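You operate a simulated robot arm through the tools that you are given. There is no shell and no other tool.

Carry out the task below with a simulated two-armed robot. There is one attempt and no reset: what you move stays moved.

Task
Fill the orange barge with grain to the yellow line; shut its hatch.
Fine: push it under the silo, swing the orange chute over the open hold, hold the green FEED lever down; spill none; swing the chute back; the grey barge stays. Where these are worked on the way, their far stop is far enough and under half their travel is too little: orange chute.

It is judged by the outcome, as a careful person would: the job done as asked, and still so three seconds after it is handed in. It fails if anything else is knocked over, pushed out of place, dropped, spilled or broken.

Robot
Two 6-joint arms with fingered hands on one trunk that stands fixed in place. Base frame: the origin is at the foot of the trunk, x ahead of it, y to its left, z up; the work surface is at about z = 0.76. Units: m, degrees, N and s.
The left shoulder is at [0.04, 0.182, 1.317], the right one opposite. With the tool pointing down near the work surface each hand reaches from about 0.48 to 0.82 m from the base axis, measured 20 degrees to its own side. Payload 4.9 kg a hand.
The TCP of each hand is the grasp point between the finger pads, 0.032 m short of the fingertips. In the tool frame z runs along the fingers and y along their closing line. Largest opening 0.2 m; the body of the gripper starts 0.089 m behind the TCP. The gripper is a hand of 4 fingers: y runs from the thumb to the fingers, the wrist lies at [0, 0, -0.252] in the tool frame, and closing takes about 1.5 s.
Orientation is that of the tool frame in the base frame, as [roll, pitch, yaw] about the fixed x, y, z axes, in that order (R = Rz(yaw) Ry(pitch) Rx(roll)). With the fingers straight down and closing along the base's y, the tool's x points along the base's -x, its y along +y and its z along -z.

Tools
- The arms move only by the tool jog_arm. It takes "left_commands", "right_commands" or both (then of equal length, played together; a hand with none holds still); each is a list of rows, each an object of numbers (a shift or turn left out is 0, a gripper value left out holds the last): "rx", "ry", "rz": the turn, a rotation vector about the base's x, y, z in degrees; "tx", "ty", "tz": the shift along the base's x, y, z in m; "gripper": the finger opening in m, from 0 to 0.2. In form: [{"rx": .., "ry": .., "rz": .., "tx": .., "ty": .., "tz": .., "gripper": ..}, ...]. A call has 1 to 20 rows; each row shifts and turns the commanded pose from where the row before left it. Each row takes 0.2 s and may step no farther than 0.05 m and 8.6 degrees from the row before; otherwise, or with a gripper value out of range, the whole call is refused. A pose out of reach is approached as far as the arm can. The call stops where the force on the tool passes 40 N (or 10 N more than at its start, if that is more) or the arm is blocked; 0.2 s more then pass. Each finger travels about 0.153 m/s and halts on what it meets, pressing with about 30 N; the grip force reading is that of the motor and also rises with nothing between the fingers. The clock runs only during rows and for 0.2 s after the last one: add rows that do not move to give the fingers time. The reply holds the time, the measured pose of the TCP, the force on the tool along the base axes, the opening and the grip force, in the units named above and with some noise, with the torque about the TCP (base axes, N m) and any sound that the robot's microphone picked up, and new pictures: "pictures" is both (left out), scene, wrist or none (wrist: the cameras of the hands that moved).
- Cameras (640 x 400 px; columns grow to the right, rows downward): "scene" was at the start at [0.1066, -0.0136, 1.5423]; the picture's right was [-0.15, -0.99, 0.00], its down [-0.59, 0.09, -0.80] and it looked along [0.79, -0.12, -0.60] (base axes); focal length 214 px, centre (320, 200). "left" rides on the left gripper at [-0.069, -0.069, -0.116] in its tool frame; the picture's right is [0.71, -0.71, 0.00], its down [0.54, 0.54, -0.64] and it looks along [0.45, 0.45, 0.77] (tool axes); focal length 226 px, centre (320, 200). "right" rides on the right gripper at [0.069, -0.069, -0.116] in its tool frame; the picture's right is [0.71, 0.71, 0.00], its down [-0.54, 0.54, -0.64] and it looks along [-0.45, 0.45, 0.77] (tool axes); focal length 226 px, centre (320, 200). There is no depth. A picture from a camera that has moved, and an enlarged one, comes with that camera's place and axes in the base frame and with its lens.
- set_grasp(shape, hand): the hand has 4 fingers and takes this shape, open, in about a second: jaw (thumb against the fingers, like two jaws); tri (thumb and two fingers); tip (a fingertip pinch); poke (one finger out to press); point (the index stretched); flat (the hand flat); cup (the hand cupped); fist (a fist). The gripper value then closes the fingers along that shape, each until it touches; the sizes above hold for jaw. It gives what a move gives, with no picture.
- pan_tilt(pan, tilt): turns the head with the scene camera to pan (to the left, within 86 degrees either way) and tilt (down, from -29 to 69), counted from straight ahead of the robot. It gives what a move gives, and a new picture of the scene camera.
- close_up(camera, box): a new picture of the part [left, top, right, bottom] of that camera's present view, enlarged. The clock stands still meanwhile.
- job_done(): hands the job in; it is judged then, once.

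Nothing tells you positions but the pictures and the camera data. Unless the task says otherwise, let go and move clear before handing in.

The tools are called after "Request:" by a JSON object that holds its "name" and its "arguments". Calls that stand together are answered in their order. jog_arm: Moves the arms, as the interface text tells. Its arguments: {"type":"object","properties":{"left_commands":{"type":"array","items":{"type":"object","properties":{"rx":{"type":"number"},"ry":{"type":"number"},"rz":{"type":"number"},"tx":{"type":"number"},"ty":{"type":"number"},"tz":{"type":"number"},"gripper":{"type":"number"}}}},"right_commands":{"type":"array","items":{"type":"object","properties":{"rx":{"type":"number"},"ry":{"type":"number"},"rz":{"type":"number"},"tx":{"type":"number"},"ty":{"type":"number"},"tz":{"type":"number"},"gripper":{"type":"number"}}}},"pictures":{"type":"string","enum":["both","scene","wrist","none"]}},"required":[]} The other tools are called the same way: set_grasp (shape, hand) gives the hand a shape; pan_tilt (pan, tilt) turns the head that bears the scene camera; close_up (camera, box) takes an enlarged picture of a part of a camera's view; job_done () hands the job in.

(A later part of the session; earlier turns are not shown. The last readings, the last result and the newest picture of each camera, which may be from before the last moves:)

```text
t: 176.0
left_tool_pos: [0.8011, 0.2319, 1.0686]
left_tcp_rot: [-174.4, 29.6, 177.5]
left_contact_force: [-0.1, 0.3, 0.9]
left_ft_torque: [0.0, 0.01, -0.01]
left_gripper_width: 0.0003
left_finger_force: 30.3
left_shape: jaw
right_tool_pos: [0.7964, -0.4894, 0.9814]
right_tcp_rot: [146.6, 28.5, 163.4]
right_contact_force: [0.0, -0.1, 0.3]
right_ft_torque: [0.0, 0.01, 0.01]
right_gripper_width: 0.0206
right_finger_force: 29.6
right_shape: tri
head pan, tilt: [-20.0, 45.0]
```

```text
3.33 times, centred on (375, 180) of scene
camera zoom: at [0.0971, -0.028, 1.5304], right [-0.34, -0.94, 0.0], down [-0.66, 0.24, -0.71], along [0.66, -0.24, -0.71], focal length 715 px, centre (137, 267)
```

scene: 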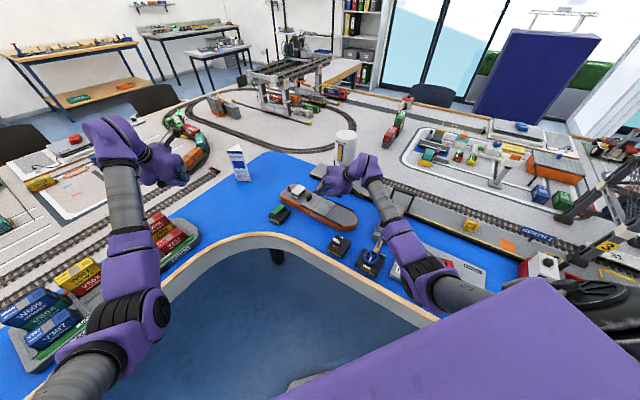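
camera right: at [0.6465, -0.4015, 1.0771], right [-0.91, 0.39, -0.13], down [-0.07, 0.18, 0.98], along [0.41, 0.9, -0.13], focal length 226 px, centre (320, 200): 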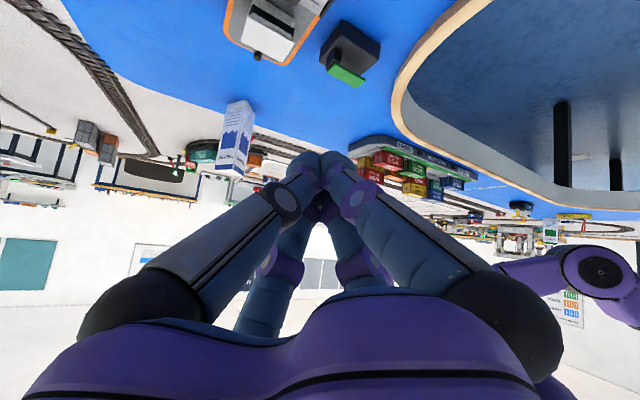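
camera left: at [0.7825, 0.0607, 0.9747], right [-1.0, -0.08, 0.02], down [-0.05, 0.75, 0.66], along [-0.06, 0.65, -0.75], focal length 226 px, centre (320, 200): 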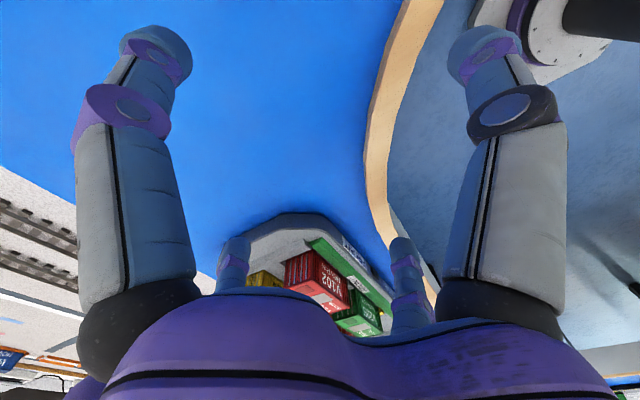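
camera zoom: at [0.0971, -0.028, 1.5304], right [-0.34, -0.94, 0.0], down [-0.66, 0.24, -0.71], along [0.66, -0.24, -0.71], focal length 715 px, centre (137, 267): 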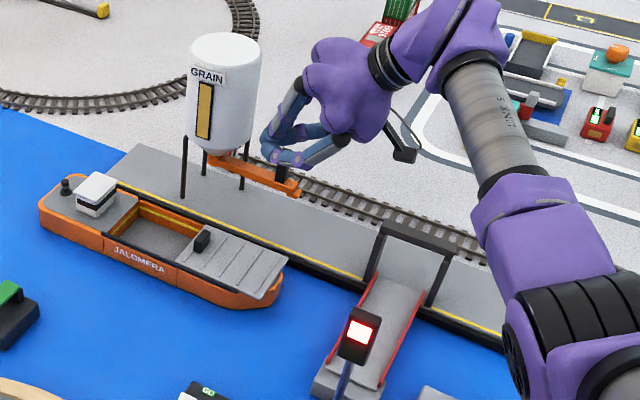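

Request:
{"name": "jog_arm", "arguments": {"right_commands": [{"rz": -6, "tx": 0.01, "ty": -0.0145}, {"rz": -6, "tx": 0.008, "ty": -0.0158}, {"rz": -6, "tx": 0.007, "ty": -0.0167}], "pictures": "none"}}

Request:
{"name": "close_up", "arguments": {"camera": "scene", "box": [335, 110, 435, 190]}}

Request:
{"name": "close_up", "arguments": {"camera": "right", "box": [80, 0, 560, 300]}}

```text
t: 176.8
left_tool_pos: [0.8028, 0.2322, 1.0684]
left_tcp_rot: [-174.5, 29.5, 177.5]
left_contact_force: [0.0, -0.3, 0.4]
left_ft_torque: [0.02, 0.02, 0.03]
left_gripper_width: 0.0001
left_finger_force: 29.8
left_shape: jaw
right_tool_pos: [0.8209, -0.535, 0.9791]
right_tcp_rot: [146.6, 28.7, 145.6]
right_contact_force: [0.4, -0.1, 0.4]
right_ft_torque: [0.03, 0.0, 0.0]
right_gripper_width: 0.0207
right_finger_force: 30.1
right_shape: tri
head pan, tilt: [-20.0, 45.0]
```

```text
5.00 times, centred on (385, 150) of scene
camera zoom: at [0.097, -0.028, 1.5304], right [-0.34, -0.94, 0.0], down [-0.66, 0.24, -0.71], along [0.66, -0.24, -0.71], focal length 1072 px, centre (-5, 450)
```

zoom: 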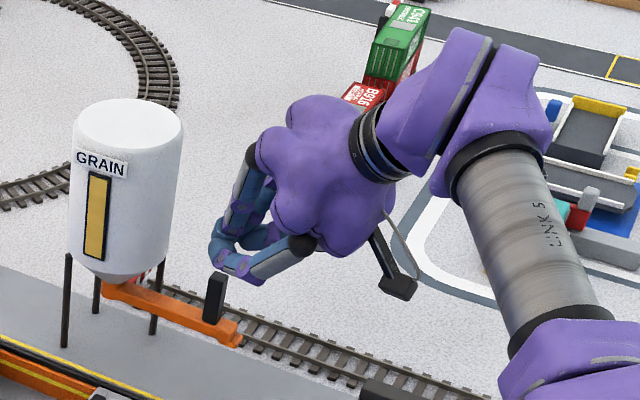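

```text
1.33 times, centred on (320, 150) of right
camera zoom: at [0.6765, -0.5858, 0.9974], right [-0.33, 0.94, 0.0], down [0.12, 0.04, 0.99], along [0.94, 0.33, -0.12], focal length 301 px, centre (320, 267)
```

zoom: 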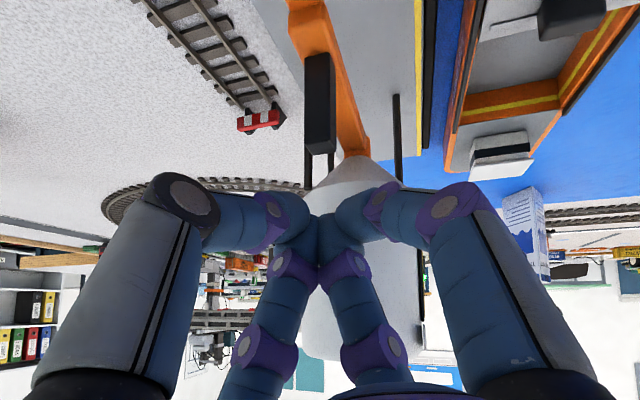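

The arm reaches the paddle area comfortably. I'll back off to re-form a compact closed 'jaw' beak away from the silo, turning a bit more forward.

Request:
{"name": "jog_arm", "arguments": {"right_commands": [{"tx": -0.04, "ty": -0.015, "tz": 0.02, "rz": -5}, {"tx": -0.04, "ty": -0.015, "tz": 0.02, "rz": -5}, {"tx": -0.03}], "pictures": "none"}}

Request:
{"name": "set_grasp", "arguments": {"hand": "right", "shape": "jaw"}}

Request:
{"name": "jog_arm", "arguments": {"right_commands": [{"gripper": 0.0}, {}, {}, {}, {}, {}, {}, {}], "pictures": "none"}}

Request:
{"name": "close_up", "arguments": {"camera": "scene", "box": [335, 110, 455, 200]}}

```text
t: 177.6
left_tool_pos: [0.8015, 0.2317, 1.0692]
left_tcp_rot: [-174.4, 29.6, 177.7]
left_contact_force: [-0.1, 0.2, -0.2]
left_ft_torque: [-0.01, 0.02, 0.02]
left_gripper_width: 0.0001
left_finger_force: 29.7
left_shape: jaw
right_tool_pos: [0.7068, -0.5647, 1.0212]
right_tcp_rot: [146.5, 28.6, 135.6]
right_contact_force: [-0.2, 1.1, 0.6]
right_ft_torque: [0.01, 0.03, -0.02]
right_gripper_width: 0.0206
right_finger_force: 30.0
right_shape: tri
head pan, tilt: [-20.0, 45.0]
```

```text
t: 178.5
left_tool_pos: [0.8008, 0.232, 1.0678]
left_tcp_rot: [-174.5, 29.6, 177.5]
left_contact_force: [0.2, -0.1, 0.0]
left_ft_torque: [0.03, -0.03, -0.01]
left_gripper_width: 0.0
left_finger_force: 30.2
left_shape: jaw
right_tool_pos: [0.7067, -0.565, 1.0206]
right_tcp_rot: [146.7, 28.6, 135.6]
right_contact_force: [-0.1, 0.4, 0.1]
right_ft_torque: [0.01, 0.0, -0.01]
right_gripper_width: 0.2001
right_finger_force: 0.0
right_shape: jaw
head pan, tilt: [-20.0, 45.0]
```

```text
t: 180.3
left_tool_pos: [0.801, 0.2325, 1.0673]
left_tcp_rot: [-174.4, 29.7, 177.5]
left_contact_force: [0.1, -1.0, 0.3]
left_ft_torque: [0.01, 0.01, 0.01]
left_gripper_width: 0.0
left_finger_force: 29.8
left_shape: jaw
right_tool_pos: [0.7064, -0.5651, 1.0205]
right_tcp_rot: [146.6, 28.7, 135.6]
right_contact_force: [0.1, -0.2, 0.6]
right_ft_torque: [0.0, -0.01, 0.04]
right_gripper_width: 0.0
right_finger_force: 29.9
right_shape: jaw
head pan, tilt: [-20.0, 45.0]
```

```text
4.44 times, centred on (395, 155) of scene
camera zoom: at [0.097, -0.028, 1.5304], right [-0.34, -0.94, 0.0], down [-0.66, 0.24, -0.71], along [0.66, -0.24, -0.71], focal length 953 px, centre (-13, 400)
```

zoom: 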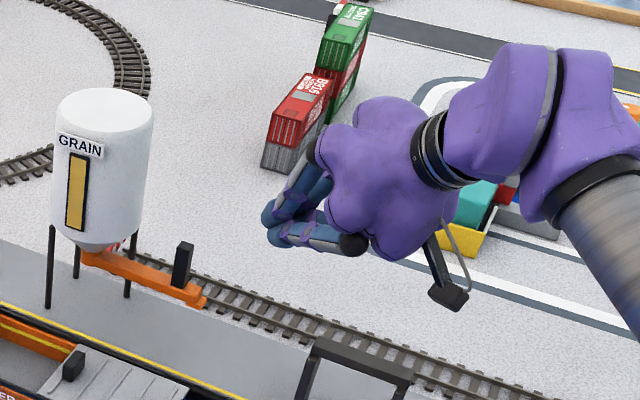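

The compact beak is ready. I'll bring it in behind the paddle (quay side, just right of it), staying above it first.

Request:
{"name": "jog_arm", "arguments": {"right_commands": [{"tx": 0.03, "tz": -0.015}, {"tx": 0.03, "tz": -0.015}, {"tx": 0.03, "tz": -0.015}, {"tx": 0.03, "ty": -0.003, "tz": -0.01}], "pictures": "none"}}

Request:
{"name": "close_up", "arguments": {"camera": "scene", "box": [345, 120, 425, 180]}}

Request:
{"name": "close_up", "arguments": {"camera": "right", "box": [160, 0, 480, 240]}}

```text
t: 181.3
left_tool_pos: [0.8014, 0.232, 1.0678]
left_tcp_rot: [-174.3, 29.6, 177.6]
left_contact_force: [0.0, -1.3, -0.1]
left_ft_torque: [0.04, -0.03, -0.01]
left_gripper_width: 0.0003
left_finger_force: 30.4
left_shape: jaw
right_tool_pos: [0.8305, -0.5717, 0.9618]
right_tcp_rot: [146.7, 28.7, 135.7]
right_contact_force: [0.0, 0.8, -0.7]
right_ft_torque: [0.02, 0.01, 0.01]
right_gripper_width: 0.0
right_finger_force: 30.0
right_shape: jaw
head pan, tilt: [-20.0, 45.0]
```

```text
6.67 times, centred on (385, 150) of scene
camera zoom: at [0.0967, -0.0279, 1.5304], right [-0.34, -0.94, 0.0], down [-0.66, 0.24, -0.71], along [0.66, -0.24, -0.71], focal length 1430 px, centre (-113, 533)
```

zoom: 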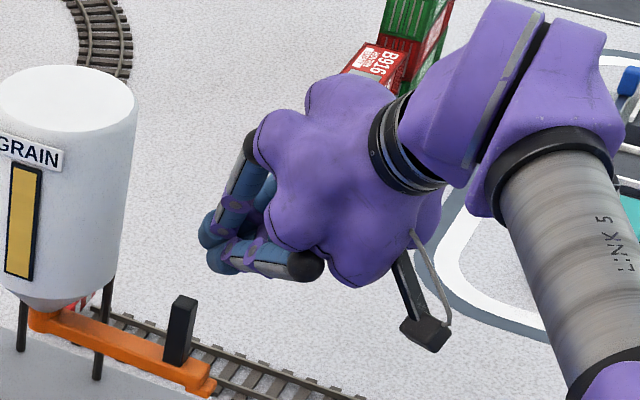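

```text
1.67 times, centred on (320, 120) of right
camera zoom: at [0.6799, -0.5964, 0.9804], right [-0.16, 0.99, 0.0], down [0.12, 0.02, 0.99], along [0.98, 0.16, -0.12], focal length 377 px, centre (320, 333)
```

zoom: 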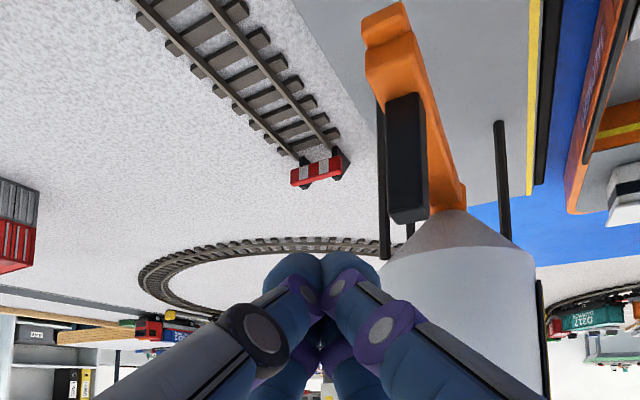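

The beak sits just right of the paddle with slight clearance. I'll lower beside it.

Request:
{"name": "jog_arm", "arguments": {"right_commands": [{"ty": -0.005}, {"tz": -0.015}, {"tz": -0.015}, {"tz": -0.012}], "pictures": "none"}}

Request:
{"name": "close_up", "arguments": {"camera": "right", "box": [160, 0, 480, 240]}}

```text
t: 182.3
left_tool_pos: [0.8015, 0.2317, 1.0685]
left_tcp_rot: [-174.3, 29.5, 177.5]
left_contact_force: [-1.1, -0.4, 0.4]
left_ft_torque: [0.01, 0.01, -0.01]
left_gripper_width: 0.0
left_finger_force: 29.3
left_shape: jaw
right_tool_pos: [0.8303, -0.5732, 0.9236]
right_tcp_rot: [146.7, 28.6, 135.6]
right_contact_force: [-0.2, 0.4, 1.1]
right_ft_torque: [-0.04, 0.01, -0.01]
right_gripper_width: 0.0
right_finger_force: 30.3
right_shape: jaw
head pan, tilt: [-20.0, 45.0]
```

```text
1.67 times, centred on (320, 120) of right
camera zoom: at [0.6805, -0.5998, 0.9411], right [-0.16, 0.99, 0.0], down [0.12, 0.02, 0.99], along [0.98, 0.16, -0.12], focal length 377 px, centre (320, 333)
```

zoom: 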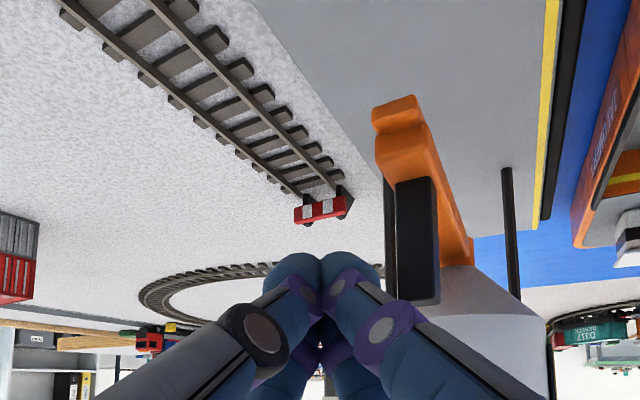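

Well placed. Now I'll start swinging the chute along its arc in stages, turning the hand as it goes.

Request:
{"name": "jog_arm", "arguments": {"right_commands": [{"tz": -0.007}, {"tx": -0.0027, "ty": 0.0126}, {"tx": -0.0126, "ty": 0.0113, "rz": 4.5}, {"tx": -0.0098, "ty": 0.0125, "rz": 6}], "pictures": "none"}}

Request:
{"name": "close_up", "arguments": {"camera": "right", "box": [160, 0, 480, 240]}}

Request:
{"name": "close_up", "arguments": {"camera": "scene", "box": [325, 120, 425, 195]}}

```text
t: 183.3
left_tool_pos: [0.8008, 0.2327, 1.0676]
left_tcp_rot: [-174.4, 29.7, 177.5]
left_contact_force: [-0.1, -0.3, 0.8]
left_ft_torque: [-0.01, -0.02, 0.02]
left_gripper_width: 0.0
left_finger_force: 29.8
left_shape: jaw
right_tool_pos: [0.8072, -0.538, 0.9145]
right_tcp_rot: [146.5, 28.7, 146.1]
right_contact_force: [-0.2, 0.1, 0.6]
right_ft_torque: [-0.01, -0.01, -0.01]
right_gripper_width: 0.0
right_finger_force: 29.9
right_shape: jaw
head pan, tilt: [-20.0, 45.0]
```

```text
1.67 times, centred on (320, 120) of right
camera zoom: at [0.6634, -0.5903, 0.9319], right [-0.34, 0.94, 0.0], down [0.12, 0.04, 0.99], along [0.93, 0.34, -0.12], focal length 377 px, centre (320, 333)
```

zoom: 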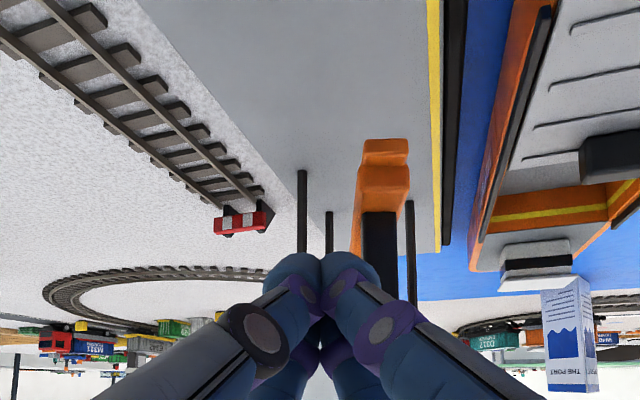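

```text
5.33 times, centred on (375, 158) of scene
camera zoom: at [0.0969, -0.0281, 1.5304], right [-0.34, -0.94, 0.0], down [-0.66, 0.24, -0.71], along [0.66, -0.24, -0.71], focal length 1144 px, centre (27, 427)
```

zoom: 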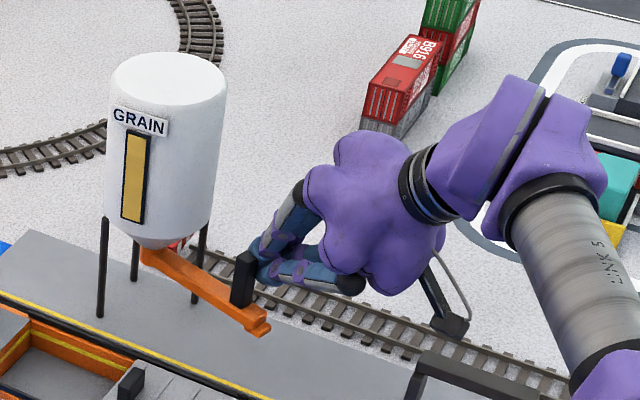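

The chute is swinging smoothly. Continuing along the arc.

Request:
{"name": "jog_arm", "arguments": {"right_commands": [{"tx": -0.0072, "ty": 0.014, "rz": 6}, {"tx": -0.0043, "ty": 0.0152, "rz": 6}, {"tx": -0.0017, "ty": 0.0163, "rz": 5}], "pictures": "none"}}

Request:
{"name": "close_up", "arguments": {"camera": "scene", "box": [305, 120, 405, 195]}}

Request:
{"name": "close_up", "arguments": {"camera": "right", "box": [160, 0, 480, 240]}}

```text
t: 184.1
left_tool_pos: [0.8017, 0.2317, 1.0686]
left_tcp_rot: [-174.4, 29.5, 177.5]
left_contact_force: [-0.6, 0.3, 0.7]
left_ft_torque: [0.01, 0.0, 0.01]
left_gripper_width: 0.0001
left_finger_force: 29.6
left_shape: jaw
right_tool_pos: [0.7931, -0.4909, 0.915]
right_tcp_rot: [146.6, 28.7, 163.2]
right_contact_force: [0.1, -1.0, 0.2]
right_ft_torque: [0.01, 0.01, 0.01]
right_gripper_width: 0.0
right_finger_force: 30.5
right_shape: jaw
head pan, tilt: [-20.0, 45.0]
```

```text
5.33 times, centred on (355, 158) of scene
camera zoom: at [0.097, -0.028, 1.5304], right [-0.34, -0.94, 0.0], down [-0.66, 0.24, -0.71], along [0.66, -0.24, -0.71], focal length 1144 px, centre (133, 427)
```

zoom: 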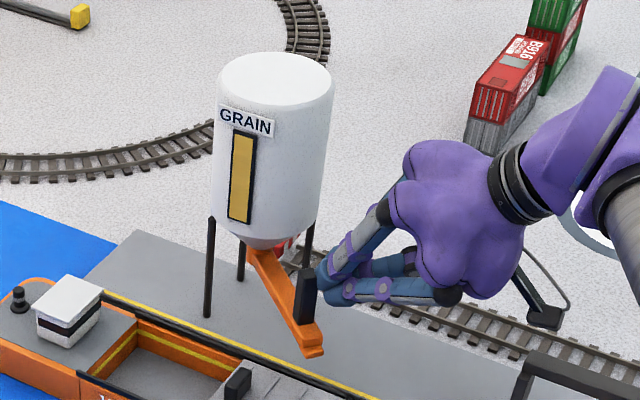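

```text
1.67 times, centred on (320, 120) of right
camera zoom: at [0.6717, -0.583, 0.9329], right [-0.6, 0.8, 0.0], down [0.1, 0.07, 0.99], along [0.79, 0.6, -0.12], focal length 377 px, centre (320, 333)
```

zoom: 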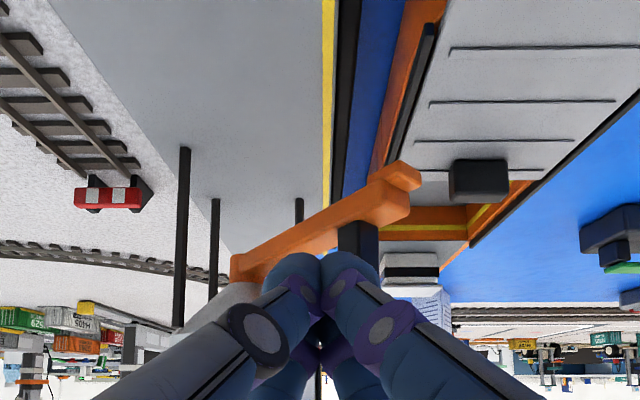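

Request:
{"name": "jog_arm", "arguments": {"right_commands": [{"tx": 0.001, "ty": 0.0169, "rz": 4}, {"tx": 0.0038, "ty": 0.0169, "rz": 3}, {"tx": 0.0061, "ty": 0.0166, "rz": 2}], "pictures": "none"}}

Request:
{"name": "close_up", "arguments": {"camera": "scene", "box": [305, 120, 405, 195]}}

Request:
{"name": "close_up", "arguments": {"camera": "right", "box": [160, 0, 480, 240]}}

```text
t: 184.9
left_tool_pos: [0.8016, 0.231, 1.0682]
left_tcp_rot: [-174.5, 29.6, 177.4]
left_contact_force: [0.1, 0.6, 0.4]
left_ft_torque: [0.02, 0.01, 0.0]
left_gripper_width: 0.0
left_finger_force: 29.7
left_shape: jaw
right_tool_pos: [0.8043, -0.4409, 0.916]
right_tcp_rot: [146.6, 28.7, 172.3]
right_contact_force: [0.9, 0.8, 0.0]
right_ft_torque: [0.02, 0.0, 0.0]
right_gripper_width: 0.0
right_finger_force: 29.6
right_shape: jaw
head pan, tilt: [-20.0, 45.0]
```

```text
5.33 times, centred on (355, 158) of scene
camera zoom: at [0.097, -0.028, 1.5304], right [-0.34, -0.94, 0.0], down [-0.66, 0.24, -0.71], along [0.66, -0.24, -0.71], focal length 1144 px, centre (133, 427)
```

zoom: 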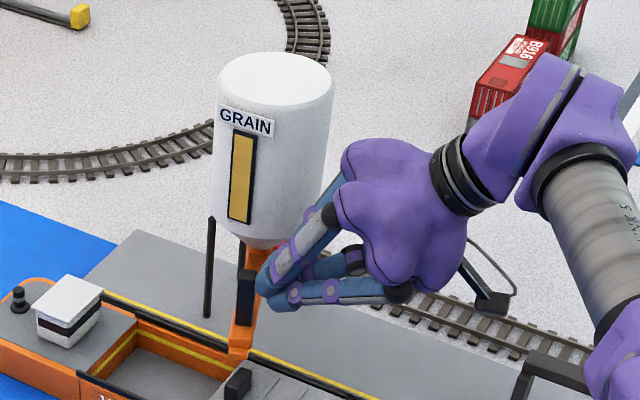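

```text
1.67 times, centred on (320, 120) of right
camera zoom: at [0.6984, -0.5491, 0.9342], right [-0.72, 0.69, 0.0], down [0.09, 0.09, 0.99], along [0.69, 0.71, -0.12], focal length 377 px, centre (320, 333)
```

zoom: 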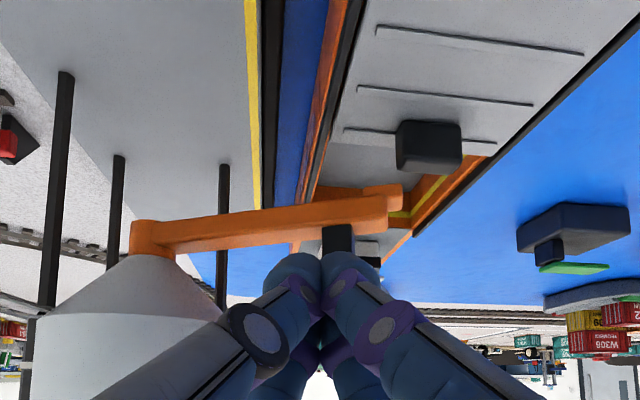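

Request:
{"name": "jog_arm", "arguments": {"right_commands": [{"tx": 0.0087, "ty": 0.0157, "rz": 1}, {"tx": 0.0068, "ty": 0.0098}], "pictures": "none"}}

Request:
{"name": "jog_arm", "arguments": {"right_commands": [{"tx": 0.0093, "ty": 0.0106}], "pictures": "none"}}

Request:
{"name": "close_up", "arguments": {"camera": "scene", "box": [305, 120, 405, 195]}}

Request:
{"name": "close_up", "arguments": {"camera": "right", "box": [160, 0, 480, 240]}}

```text
t: 185.5
left_tool_pos: [0.802, 0.2332, 1.0684]
left_tcp_rot: [-174.4, 29.6, 177.5]
left_contact_force: [0.1, 0.2, 0.2]
left_ft_torque: [0.03, 0.01, 0.02]
left_gripper_width: 0.0
left_finger_force: 29.4
left_shape: jaw
right_tool_pos: [0.8184, -0.416, 0.9179]
right_tcp_rot: [146.7, 28.6, 173.1]
right_contact_force: [0.1, 0.5, 0.4]
right_ft_torque: [0.0, -0.02, -0.01]
right_gripper_width: 0.0
right_finger_force: 29.7
right_shape: jaw
head pan, tilt: [-20.0, 45.0]
```

```text
t: 185.9
left_tool_pos: [0.8014, 0.2309, 1.0686]
left_tcp_rot: [-174.4, 29.6, 177.5]
left_contact_force: [0.0, -1.1, -0.1]
left_ft_torque: [0.03, 0.03, 0.01]
left_gripper_width: 0.0001
left_finger_force: 29.5
left_shape: jaw
right_tool_pos: [0.8278, -0.4066, 0.9173]
right_tcp_rot: [146.6, 28.6, 173.1]
right_contact_force: [-3.6, -2.2, 0.4]
right_ft_torque: [0.02, 0.07, 0.08]
right_gripper_width: 0.0
right_finger_force: 29.6
right_shape: jaw
head pan, tilt: [-20.0, 45.0]
```

```text
5.33 times, centred on (355, 158) of scene
camera zoom: at [0.0963, -0.0286, 1.5304], right [-0.34, -0.94, 0.0], down [-0.66, 0.24, -0.71], along [0.66, -0.24, -0.71], focal length 1144 px, centre (133, 427)
```

zoom: 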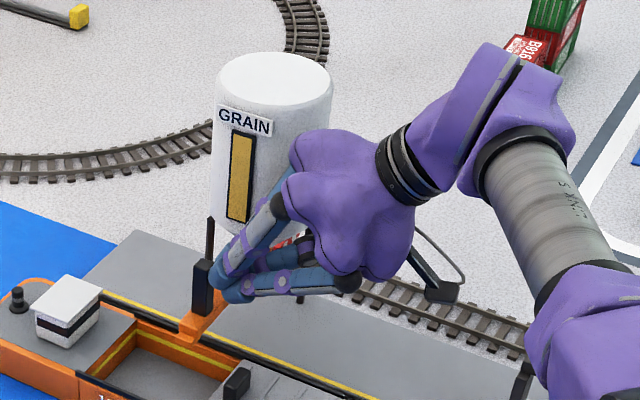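

```text
1.67 times, centred on (320, 120) of right
camera zoom: at [0.7238, -0.5173, 0.9352], right [-0.73, 0.68, 0.0], down [0.09, 0.09, 0.99], along [0.68, 0.72, -0.12], focal length 377 px, centre (320, 333)
```

zoom: 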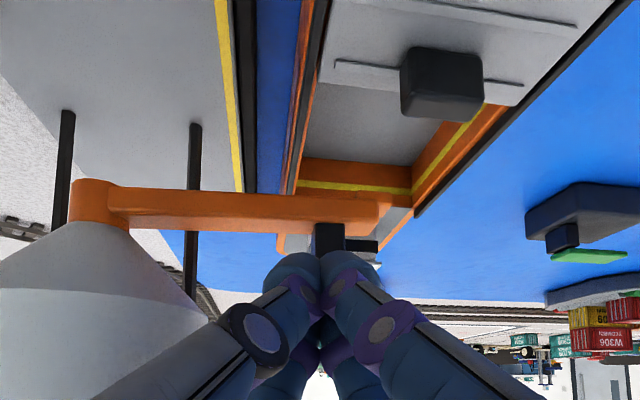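

The chute is at its far stop, with the spout over the hold. The barge's stern still stands about 2 cm off the quay, so the spout is a little off-centre; I'll release the paddle and nudge the stern by the cabin to centre the hold.

Request:
{"name": "jog_arm", "arguments": {"right_commands": [{"tx": -0.012, "ty": -0.01}, {"tx": -0.012, "ty": -0.01, "tz": 0.02}, {"tz": 0.04}, {"tz": 0.03, "rz": -6, "tx": 0.02}, {"tx": 0.02, "ty": 0.04, "rz": -6}, {"tx": 0.02, "ty": 0.04, "rz": -6}], "pictures": "none"}}

Request:
{"name": "close_up", "arguments": {"camera": "scene", "box": [285, 120, 405, 210]}}

```text
t: 187.3
left_tool_pos: [0.8011, 0.2303, 1.0669]
left_tcp_rot: [-174.4, 29.6, 177.5]
left_contact_force: [-0.7, 0.4, -0.5]
left_ft_torque: [0.01, -0.02, 0.03]
left_gripper_width: 0.0
left_finger_force: 30.1
left_shape: jaw
right_tool_pos: [0.8658, -0.358, 0.9948]
right_tcp_rot: [145.1, 28.9, 154.8]
right_contact_force: [-0.4, 0.3, 0.1]
right_ft_torque: [0.03, 0.03, 0.0]
right_gripper_width: 0.0
right_finger_force: 29.5
right_shape: jaw
right hand out of reach, approached as far as the arm can: row 6
head pan, tilt: [-20.0, 45.0]
```

```text
4.44 times, centred on (345, 165) of scene
camera zoom: at [0.0972, -0.0284, 1.5304], right [-0.34, -0.94, 0.0], down [-0.66, 0.24, -0.71], along [0.66, -0.24, -0.71], focal length 953 px, centre (209, 356)
```

zoom: 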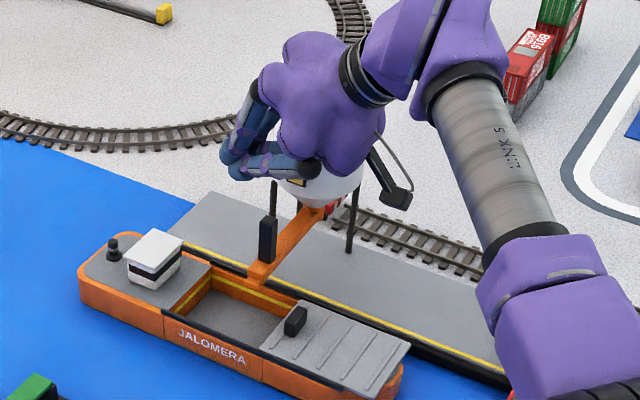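

Request:
{"name": "jog_arm", "arguments": {"right_commands": [{"tz": -0.025, "ty": 0.02}, {"ty": 0.035}, {"ty": 0.035}, {"ty": 0.03, "tz": -0.02}], "pictures": "none"}}

Request:
{"name": "close_up", "arguments": {"camera": "scene", "box": [285, 120, 405, 210]}}

```text
t: 188.3
left_tool_pos: [0.8015, 0.2321, 1.0681]
left_tcp_rot: [-174.5, 29.7, 177.6]
left_contact_force: [0.2, -0.3, -0.1]
left_ft_torque: [0.03, -0.03, -0.03]
left_gripper_width: 0.0
left_finger_force: 30.5
left_shape: jaw
right_tool_pos: [0.889, -0.291, 0.9135]
right_tcp_rot: [145.8, 28.9, 155.1]
right_contact_force: [0.6, 0.3, 0.8]
right_ft_torque: [-0.01, -0.01, -0.01]
right_gripper_width: 0.0001
right_finger_force: 29.9
right_shape: jaw
right hand out of reach, approached as far as the arm can: row 1, 2, 3, 4
head pan, tilt: [-20.0, 45.0]
```

```text
4.44 times, centred on (345, 165) of scene
camera zoom: at [0.0967, -0.0279, 1.5304], right [-0.34, -0.94, 0.0], down [-0.66, 0.24, -0.71], along [0.66, -0.24, -0.71], focal length 953 px, centre (209, 356)
```

zoom: 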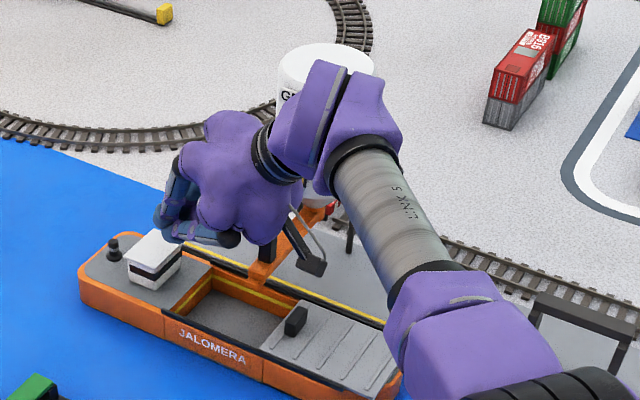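

Request:
{"name": "jog_arm", "arguments": {"right_commands": [{"rz": 7, "tz": 0.01}, {"rz": 7, "ty": 0.02}, {"ty": 0.03, "tx": -0.005}, {"ty": 0.02, "tx": -0.005}], "pictures": "none"}}

Request:
{"name": "close_up", "arguments": {"camera": "scene", "box": [285, 120, 405, 210]}}

```text
t: 189.3
left_tool_pos: [0.8017, 0.231, 1.0676]
left_tcp_rot: [-174.5, 29.5, 177.5]
left_contact_force: [-0.5, 0.2, 0.5]
left_ft_torque: [-0.01, -0.01, -0.02]
left_gripper_width: 0.0003
left_finger_force: 29.6
left_shape: jaw
right_tool_pos: [0.8818, -0.2207, 0.9209]
right_tcp_rot: [146.6, 28.7, 169.0]
right_contact_force: [0.0, 0.1, -0.1]
right_ft_torque: [0.0, -0.01, -0.01]
right_gripper_width: 0.0
right_finger_force: 29.5
right_shape: jaw
head pan, tilt: [-20.0, 45.0]
```

```text
4.44 times, centred on (345, 165) of scene
camera zoom: at [0.097, -0.0279, 1.5304], right [-0.34, -0.94, 0.0], down [-0.66, 0.24, -0.71], along [0.66, -0.24, -0.71], focal length 953 px, centre (209, 356)
```

zoom: 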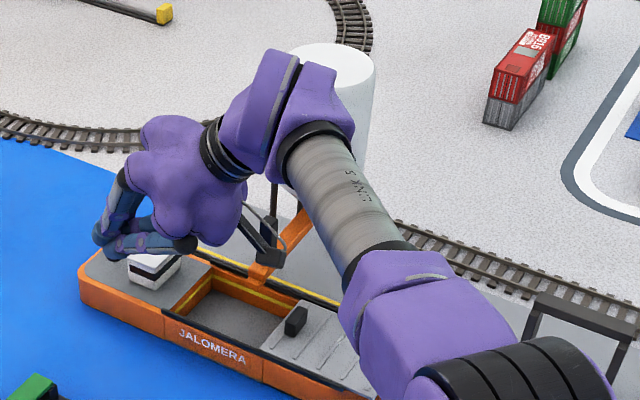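

Positioned off the cabin's near face. I'll lower and gently push the stern toward the quay.

Request:
{"name": "jog_arm", "arguments": {"right_commands": [{"tz": -0.02}, {"tz": -0.02}, {"tz": -0.022}], "pictures": "none"}}

Request:
{"name": "close_up", "arguments": {"camera": "right", "box": [0, 0, 640, 400]}}

Request:
{"name": "close_up", "arguments": {"camera": "scene", "box": [285, 130, 375, 200]}}

```text
t: 190.1
left_tool_pos: [0.8019, 0.233, 1.0684]
left_tcp_rot: [-174.4, 29.6, 177.5]
left_contact_force: [-0.2, -0.1, 0.2]
left_ft_torque: [-0.01, 0.04, 0.02]
left_gripper_width: 0.0
left_finger_force: 29.9
left_shape: jaw
right_tool_pos: [0.8797, -0.2199, 0.8563]
right_tcp_rot: [146.6, 28.6, 169.2]
right_contact_force: [0.2, -0.9, -0.1]
right_ft_torque: [0.0, 0.02, -0.03]
right_gripper_width: 0.0001
right_finger_force: 29.8
right_shape: jaw
head pan, tilt: [-20.0, 45.0]
```

```text
1.00 times, centred on (320, 200) of right (not enlarged: the box is as wide or as high as the picture)
camera zoom: at [0.7682, -0.324, 0.875], right [-0.68, 0.73, 0.0], down [0.09, 0.08, 0.99], along [0.73, 0.68, -0.12], focal length 226 px, centre (320, 200)
```

zoom: 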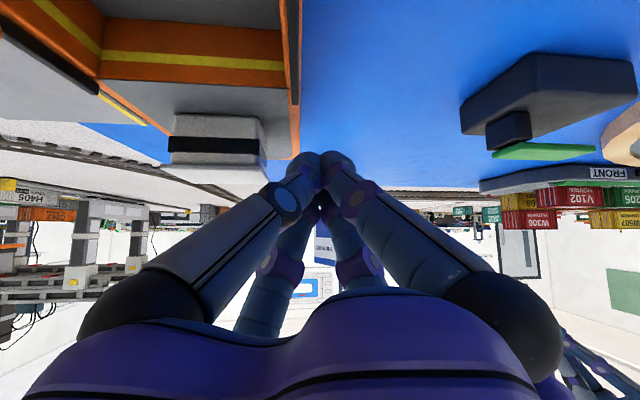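

```text
5.71 times, centred on (330, 165) of scene
camera zoom: at [0.0969, -0.028, 1.5304], right [-0.34, -0.94, 0.0], down [-0.66, 0.24, -0.71], along [0.66, -0.24, -0.71], focal length 1226 px, centre (263, 400)
```

zoom: 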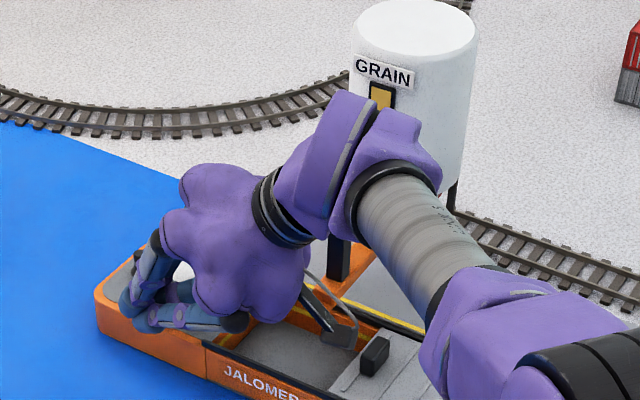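

Request:
{"name": "jog_arm", "arguments": {"right_commands": [{"tx": 0.006, "ty": -0.008}, {"tx": 0.006, "ty": -0.008}, {"tx": 0.006, "ty": -0.008}], "pictures": "none"}}

Request:
{"name": "close_up", "arguments": {"camera": "right", "box": [0, 0, 400, 250]}}

```text
t: 190.9
left_tool_pos: [0.8023, 0.2325, 1.0679]
left_tcp_rot: [-174.4, 29.6, 177.5]
left_contact_force: [0.3, -0.4, -0.6]
left_ft_torque: [0.0, 0.0, 0.03]
left_gripper_width: 0.0001
left_finger_force: 29.8
left_shape: jaw
right_tool_pos: [0.8816, -0.2435, 0.8634]
right_tcp_rot: [146.6, 28.8, 169.1]
right_contact_force: [0.2, 0.3, -0.5]
right_ft_torque: [-0.01, 0.01, 0.01]
right_gripper_width: 0.0001
right_finger_force: 29.9
right_shape: jaw
right hand out of reach, approached as far as the arm can: row 1, 2, 3
head pan, tilt: [-20.0, 45.0]
```

```text
1.60 times, centred on (200, 125) of right
camera zoom: at [0.7696, -0.3453, 0.8812], right [-0.68, 0.73, 0.0], down [0.09, 0.08, 0.99], along [0.73, 0.68, -0.12], focal length 362 px, centre (512, 320)
```

zoom: 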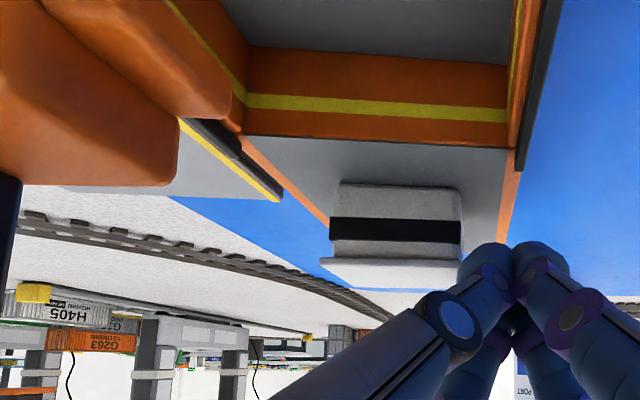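

Request:
{"name": "jog_arm", "arguments": {"right_commands": [{"rz": -6, "tz": -0.005}, {"rz": -5, "tx": 0.006, "ty": -0.008, "tz": -0.003}, {"tx": 0.006, "ty": -0.008}, {"tx": 0.006, "ty": -0.008}], "pictures": "none"}}

Request:
{"name": "close_up", "arguments": {"camera": "right", "box": [0, 0, 400, 250]}}

```text
t: 191.9
left_tool_pos: [0.8009, 0.2325, 1.0685]
left_tcp_rot: [-174.4, 29.7, 177.6]
left_contact_force: [0.4, -0.3, -0.4]
left_ft_torque: [-0.02, -0.04, 0.01]
left_gripper_width: 0.0
left_finger_force: 30.0
left_shape: jaw
right_tool_pos: [0.8984, -0.2663, 0.857]
right_tcp_rot: [146.5, 28.7, 158.1]
right_contact_force: [-6.8, 10.7, 6.4]
right_ft_torque: [0.11, -0.1, 0.24]
right_gripper_width: 0.0
right_finger_force: 30.1
right_shape: jaw
head pan, tilt: [-20.0, 45.0]
```

```text
1.60 times, centred on (200, 125) of right
camera zoom: at [0.7691, -0.3459, 0.8755], right [-0.53, 0.85, 0.0], down [0.11, 0.06, 0.99], along [0.84, 0.53, -0.12], focal length 362 px, centre (512, 320)
```

zoom: 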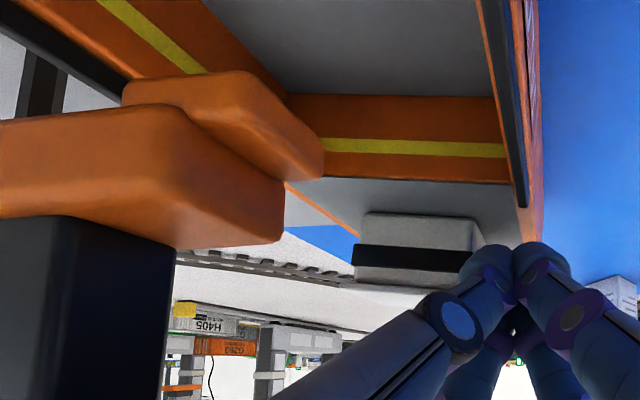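

Firm contact: the stern is now against the quay. I'll back off, raise, and clear the view.

Request:
{"name": "jog_arm", "arguments": {"right_commands": [{"tx": -0.008, "ty": 0.011}, {"tx": -0.008, "ty": 0.011, "rz": 5}, {"tz": 0.03, "rz": 5}, {"tz": 0.03}, {"tz": 0.03}], "pictures": "none"}}

Request:
{"name": "close_up", "arguments": {"camera": "scene", "box": [285, 130, 385, 205]}}

Request:
{"name": "close_up", "arguments": {"camera": "right", "box": [0, 0, 400, 250]}}

```text
t: 193.1
left_tool_pos: [0.8011, 0.2319, 1.0669]
left_tcp_rot: [-174.5, 29.7, 177.4]
left_contact_force: [-0.3, 0.5, 0.0]
left_ft_torque: [0.02, 0.01, -0.02]
left_gripper_width: 0.0001
left_finger_force: 29.8
left_shape: jaw
right_tool_pos: [0.8859, -0.2442, 0.9451]
right_tcp_rot: [146.6, 28.5, 168.3]
right_contact_force: [0.5, 0.2, -0.6]
right_ft_torque: [0.04, 0.0, 0.02]
right_gripper_width: 0.0003
right_finger_force: 30.3
right_shape: jaw
head pan, tilt: [-20.0, 45.0]
```

```text
5.33 times, centred on (335, 168) of scene
camera zoom: at [0.097, -0.028, 1.5304], right [-0.34, -0.94, 0.0], down [-0.66, 0.24, -0.71], along [0.66, -0.24, -0.71], focal length 1144 px, centre (240, 373)
```

zoom: 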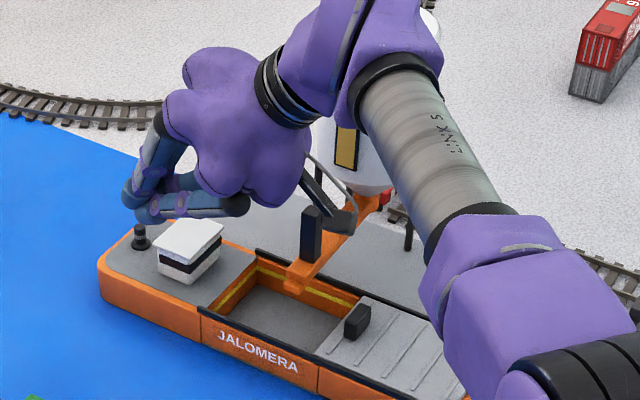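

```text
1.60 times, centred on (200, 125) of right
camera zoom: at [0.7726, -0.3459, 0.964], right [-0.67, 0.74, 0.0], down [0.09, 0.08, 0.99], along [0.74, 0.66, -0.12], focal length 362 px, centre (512, 320)
```

zoom: 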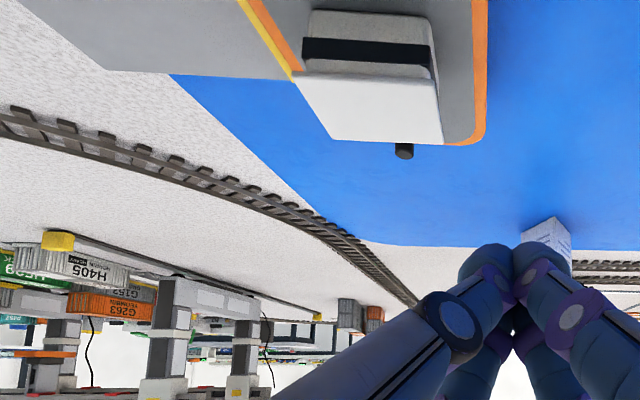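

The barge is now flush and the spout is centred over the hold. Next is the FEED lever: I'll bring the right hand over toward it at a safe height and turn the heading a bit more to the left.

Request:
{"name": "jog_arm", "arguments": {"right_commands": [{"ty": 0.03, "tx": -0.02, "rz": 4}, {"ty": 0.03, "tx": -0.02, "rz": 4}, {"ty": 0.03, "tx": -0.02, "rz": 4}, {"ty": 0.03, "tx": -0.02, "rz": 3}], "pictures": "none"}}

Request:
{"name": "close_up", "arguments": {"camera": "scene", "box": [245, 130, 385, 235]}}

Request:
{"name": "close_up", "arguments": {"camera": "right", "box": [160, 0, 560, 250]}}

```text
t: 194.1
left_tool_pos: [0.802, 0.2321, 1.0682]
left_tcp_rot: [-174.4, 29.6, 177.5]
left_contact_force: [-0.4, -0.7, -0.3]
left_ft_torque: [0.02, -0.02, -0.02]
left_gripper_width: 0.0001
left_finger_force: 30.3
left_shape: jaw
right_tool_pos: [0.8406, -0.1527, 0.9123]
right_tcp_rot: [145.7, 29.0, -177.0]
right_contact_force: [0.3, 0.4, -0.5]
right_ft_torque: [-0.02, 0.0, -0.02]
right_gripper_width: 0.0
right_finger_force: 30.1
right_shape: jaw
right hand out of reach, approached as far as the arm can: row 1, 2, 3, 4
head pan, tilt: [-20.0, 45.0]
```

```text
3.81 times, centred on (315, 182) of scene
camera zoom: at [0.0969, -0.0282, 1.5304], right [-0.34, -0.94, 0.0], down [-0.66, 0.24, -0.71], along [0.66, -0.24, -0.71], focal length 817 px, centre (339, 267)
```

zoom: 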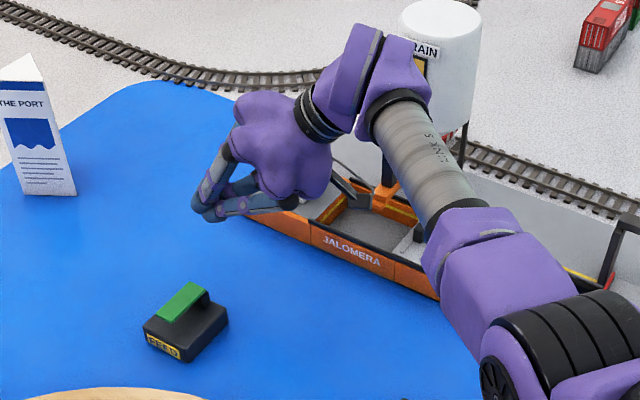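

```text
1.60 times, centred on (360, 125) of right
camera zoom: at [0.7571, -0.2794, 0.9287], right [-0.84, 0.54, 0.01], down [0.06, 0.09, 0.99], along [0.54, 0.84, -0.11], focal length 362 px, centre (256, 320)
```

zoom: 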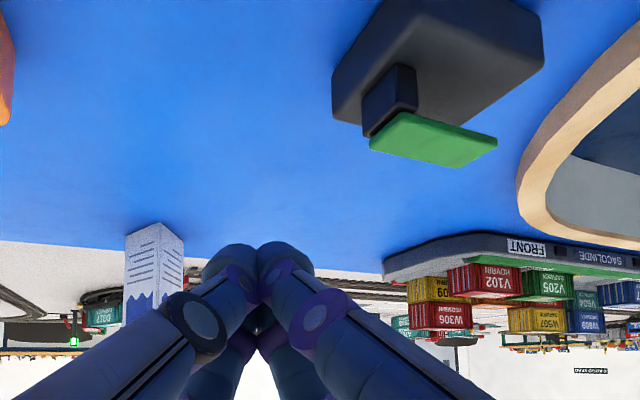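

The right hand can reach the lever if it points more to the left with the arm extended. I'll pivot the hand about its wrist by ~27°.

Request:
{"name": "jog_arm", "arguments": {"right_commands": [{"tx": -0.0178, "ty": 0.0098, "rz": 6.8, "tz": 0.003}, {"tx": -0.0188, "ty": 0.0077, "rz": 6.8, "tz": 0.003}, {"tx": -0.0195, "ty": 0.0053, "rz": 6.8, "tz": 0.003}, {"tx": -0.0204, "ty": 0.0031, "rz": 6.8, "tz": 0.003}], "pictures": "none"}}

Request:
{"name": "close_up", "arguments": {"camera": "scene", "box": [245, 130, 385, 235]}}

Request:
{"name": "close_up", "arguments": {"camera": "right", "box": [160, 0, 560, 250]}}

```text
t: 195.1
left_tool_pos: [0.8014, 0.2315, 1.0685]
left_tcp_rot: [-174.4, 29.7, 177.5]
left_contact_force: [0.1, -0.2, -0.3]
left_ft_torque: [-0.01, 0.0, -0.02]
left_gripper_width: 0.0
left_finger_force: 30.3
left_shape: jaw
right_tool_pos: [0.7944, -0.1322, 0.9046]
right_tcp_rot: [146.5, 28.7, -149.5]
right_contact_force: [-0.5, 0.5, -0.2]
right_ft_torque: [0.03, -0.03, -0.04]
right_gripper_width: 0.0
right_finger_force: 29.4
right_shape: jaw
right hand out of reach, approached as far as the arm can: row 1, 2, 3, 4
head pan, tilt: [-20.0, 45.0]
```

```text
3.81 times, centred on (315, 182) of scene
camera zoom: at [0.0968, -0.0279, 1.5304], right [-0.34, -0.94, 0.0], down [-0.66, 0.24, -0.71], along [0.66, -0.24, -0.71], focal length 817 px, centre (339, 267)
```

zoom: 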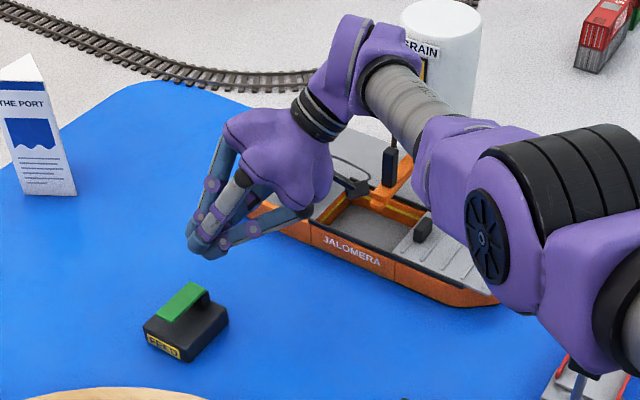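

```text
1.60 times, centred on (360, 125) of right
camera zoom: at [0.7774, -0.2839, 0.9229], right [-1.0, 0.1, 0.0], down [0.02, 0.12, 0.99], along [0.1, 0.99, -0.12], focal length 362 px, centre (256, 320)
```

zoom: 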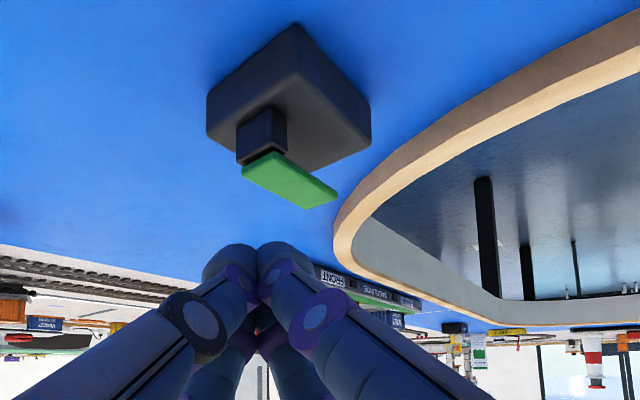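

Request:
{"name": "jog_arm", "arguments": {"right_commands": [{"tx": -0.015, "ty": 0.02, "tz": -0.008}, {"tx": -0.014, "ty": 0.022, "tz": -0.008}], "pictures": "none"}}

Request:
{"name": "close_up", "arguments": {"camera": "scene", "box": [255, 160, 375, 250]}}

Request:
{"name": "close_up", "arguments": {"camera": "right", "box": [160, 0, 560, 250]}}

```text
t: 195.7
left_tool_pos: [0.8021, 0.2324, 1.0683]
left_tcp_rot: [-174.4, 29.6, 177.7]
left_contact_force: [0.5, 0.7, -0.2]
left_ft_torque: [0.01, 0.01, 0.02]
left_gripper_width: 0.0
left_finger_force: 30.2
left_shape: jaw
right_tool_pos: [0.7876, -0.0938, 0.8812]
right_tcp_rot: [146.6, 28.7, -149.7]
right_contact_force: [0.1, 0.3, 0.1]
right_ft_torque: [0.0, 0.03, -0.03]
right_gripper_width: 0.0001
right_finger_force: 30.0
right_shape: jaw
right hand out of reach, approached as far as the arm can: row 1, 2
head pan, tilt: [-20.0, 45.0]
```

```text
4.44 times, centred on (315, 205) of scene
camera zoom: at [0.097, -0.028, 1.5304], right [-0.34, -0.94, 0.0], down [-0.66, 0.24, -0.71], along [0.66, -0.24, -0.71], focal length 953 px, centre (342, 178)
```

zoom: 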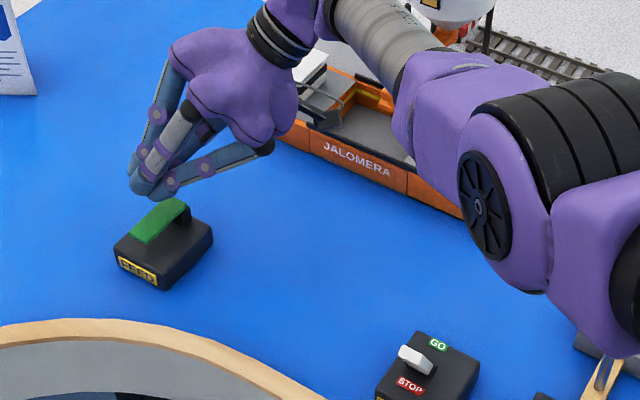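

```text
1.60 times, centred on (360, 125) of right
camera zoom: at [0.7704, -0.2436, 0.8986], right [-0.99, 0.1, 0.0], down [0.01, 0.12, 0.99], along [0.1, 0.99, -0.12], focal length 362 px, centre (256, 320)
```

zoom: 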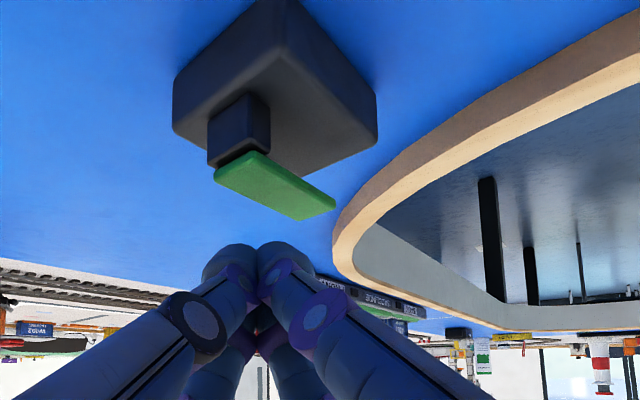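

Request:
{"name": "jog_arm", "arguments": {"right_commands": [{"tx": -0.011, "rz": 4.5}, {"tx": -0.012, "rz": 4.5}], "pictures": "none"}}

Request:
{"name": "close_up", "arguments": {"camera": "right", "box": [160, 0, 480, 200]}}

Request:
{"name": "close_up", "arguments": {"camera": "scene", "box": [255, 160, 375, 250]}}

```text
t: 196.3
left_tool_pos: [0.8017, 0.2317, 1.0687]
left_tcp_rot: [-174.5, 29.6, 177.5]
left_contact_force: [0.0, 0.3, -0.1]
left_ft_torque: [-0.04, -0.03, 0.01]
left_gripper_width: 0.0
left_finger_force: 30.2
left_shape: jaw
right_tool_pos: [0.7676, -0.0953, 0.8819]
right_tcp_rot: [146.8, 28.6, -143.0]
right_contact_force: [0.9, -0.1, 0.1]
right_ft_torque: [-0.02, 0.0, -0.02]
right_gripper_width: 0.0
right_finger_force: 29.7
right_shape: jaw
right hand out of reach, approached as far as the arm can: row 2
head pan, tilt: [-20.0, 45.0]
```

```text
2.00 times, centred on (320, 100) of right
camera zoom: at [0.7684, -0.2457, 0.8995], right [-1.0, -0.01, 0.0], down [0.0, 0.12, 0.99], along [-0.01, 0.99, -0.12], focal length 452 px, centre (320, 400)
```

zoom: 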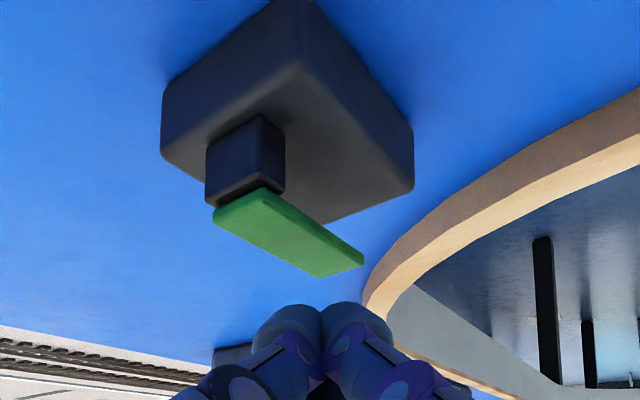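

```text
4.44 times, centred on (315, 205) of scene
camera zoom: at [0.0971, -0.028, 1.5304], right [-0.34, -0.94, 0.0], down [-0.66, 0.24, -0.71], along [0.66, -0.24, -0.71], focal length 953 px, centre (342, 178)
```

zoom: 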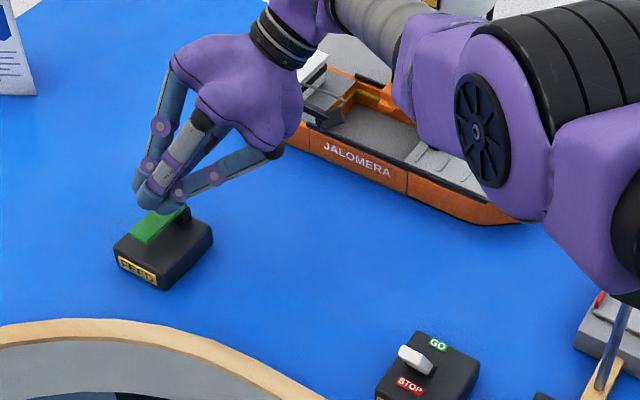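

The tips are right over the lever's free part, and the hold is still visible to the head camera. I'll zoom in on the hold to see the empty state and yellow line first.

Request:
{"name": "close_up", "arguments": {"camera": "scene", "box": [308, 165, 348, 195]}}

```text
13.33 times, centred on (328, 180) of scene
camera zoom: at [0.0971, -0.028, 1.5304], right [-0.34, -0.94, 0.0], down [-0.66, 0.24, -0.71], along [0.66, -0.24, -0.71], focal length 2860 px, centre (213, 467)
```

zoom: 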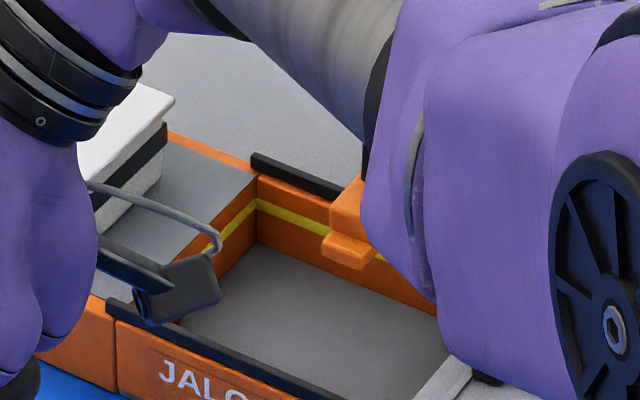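

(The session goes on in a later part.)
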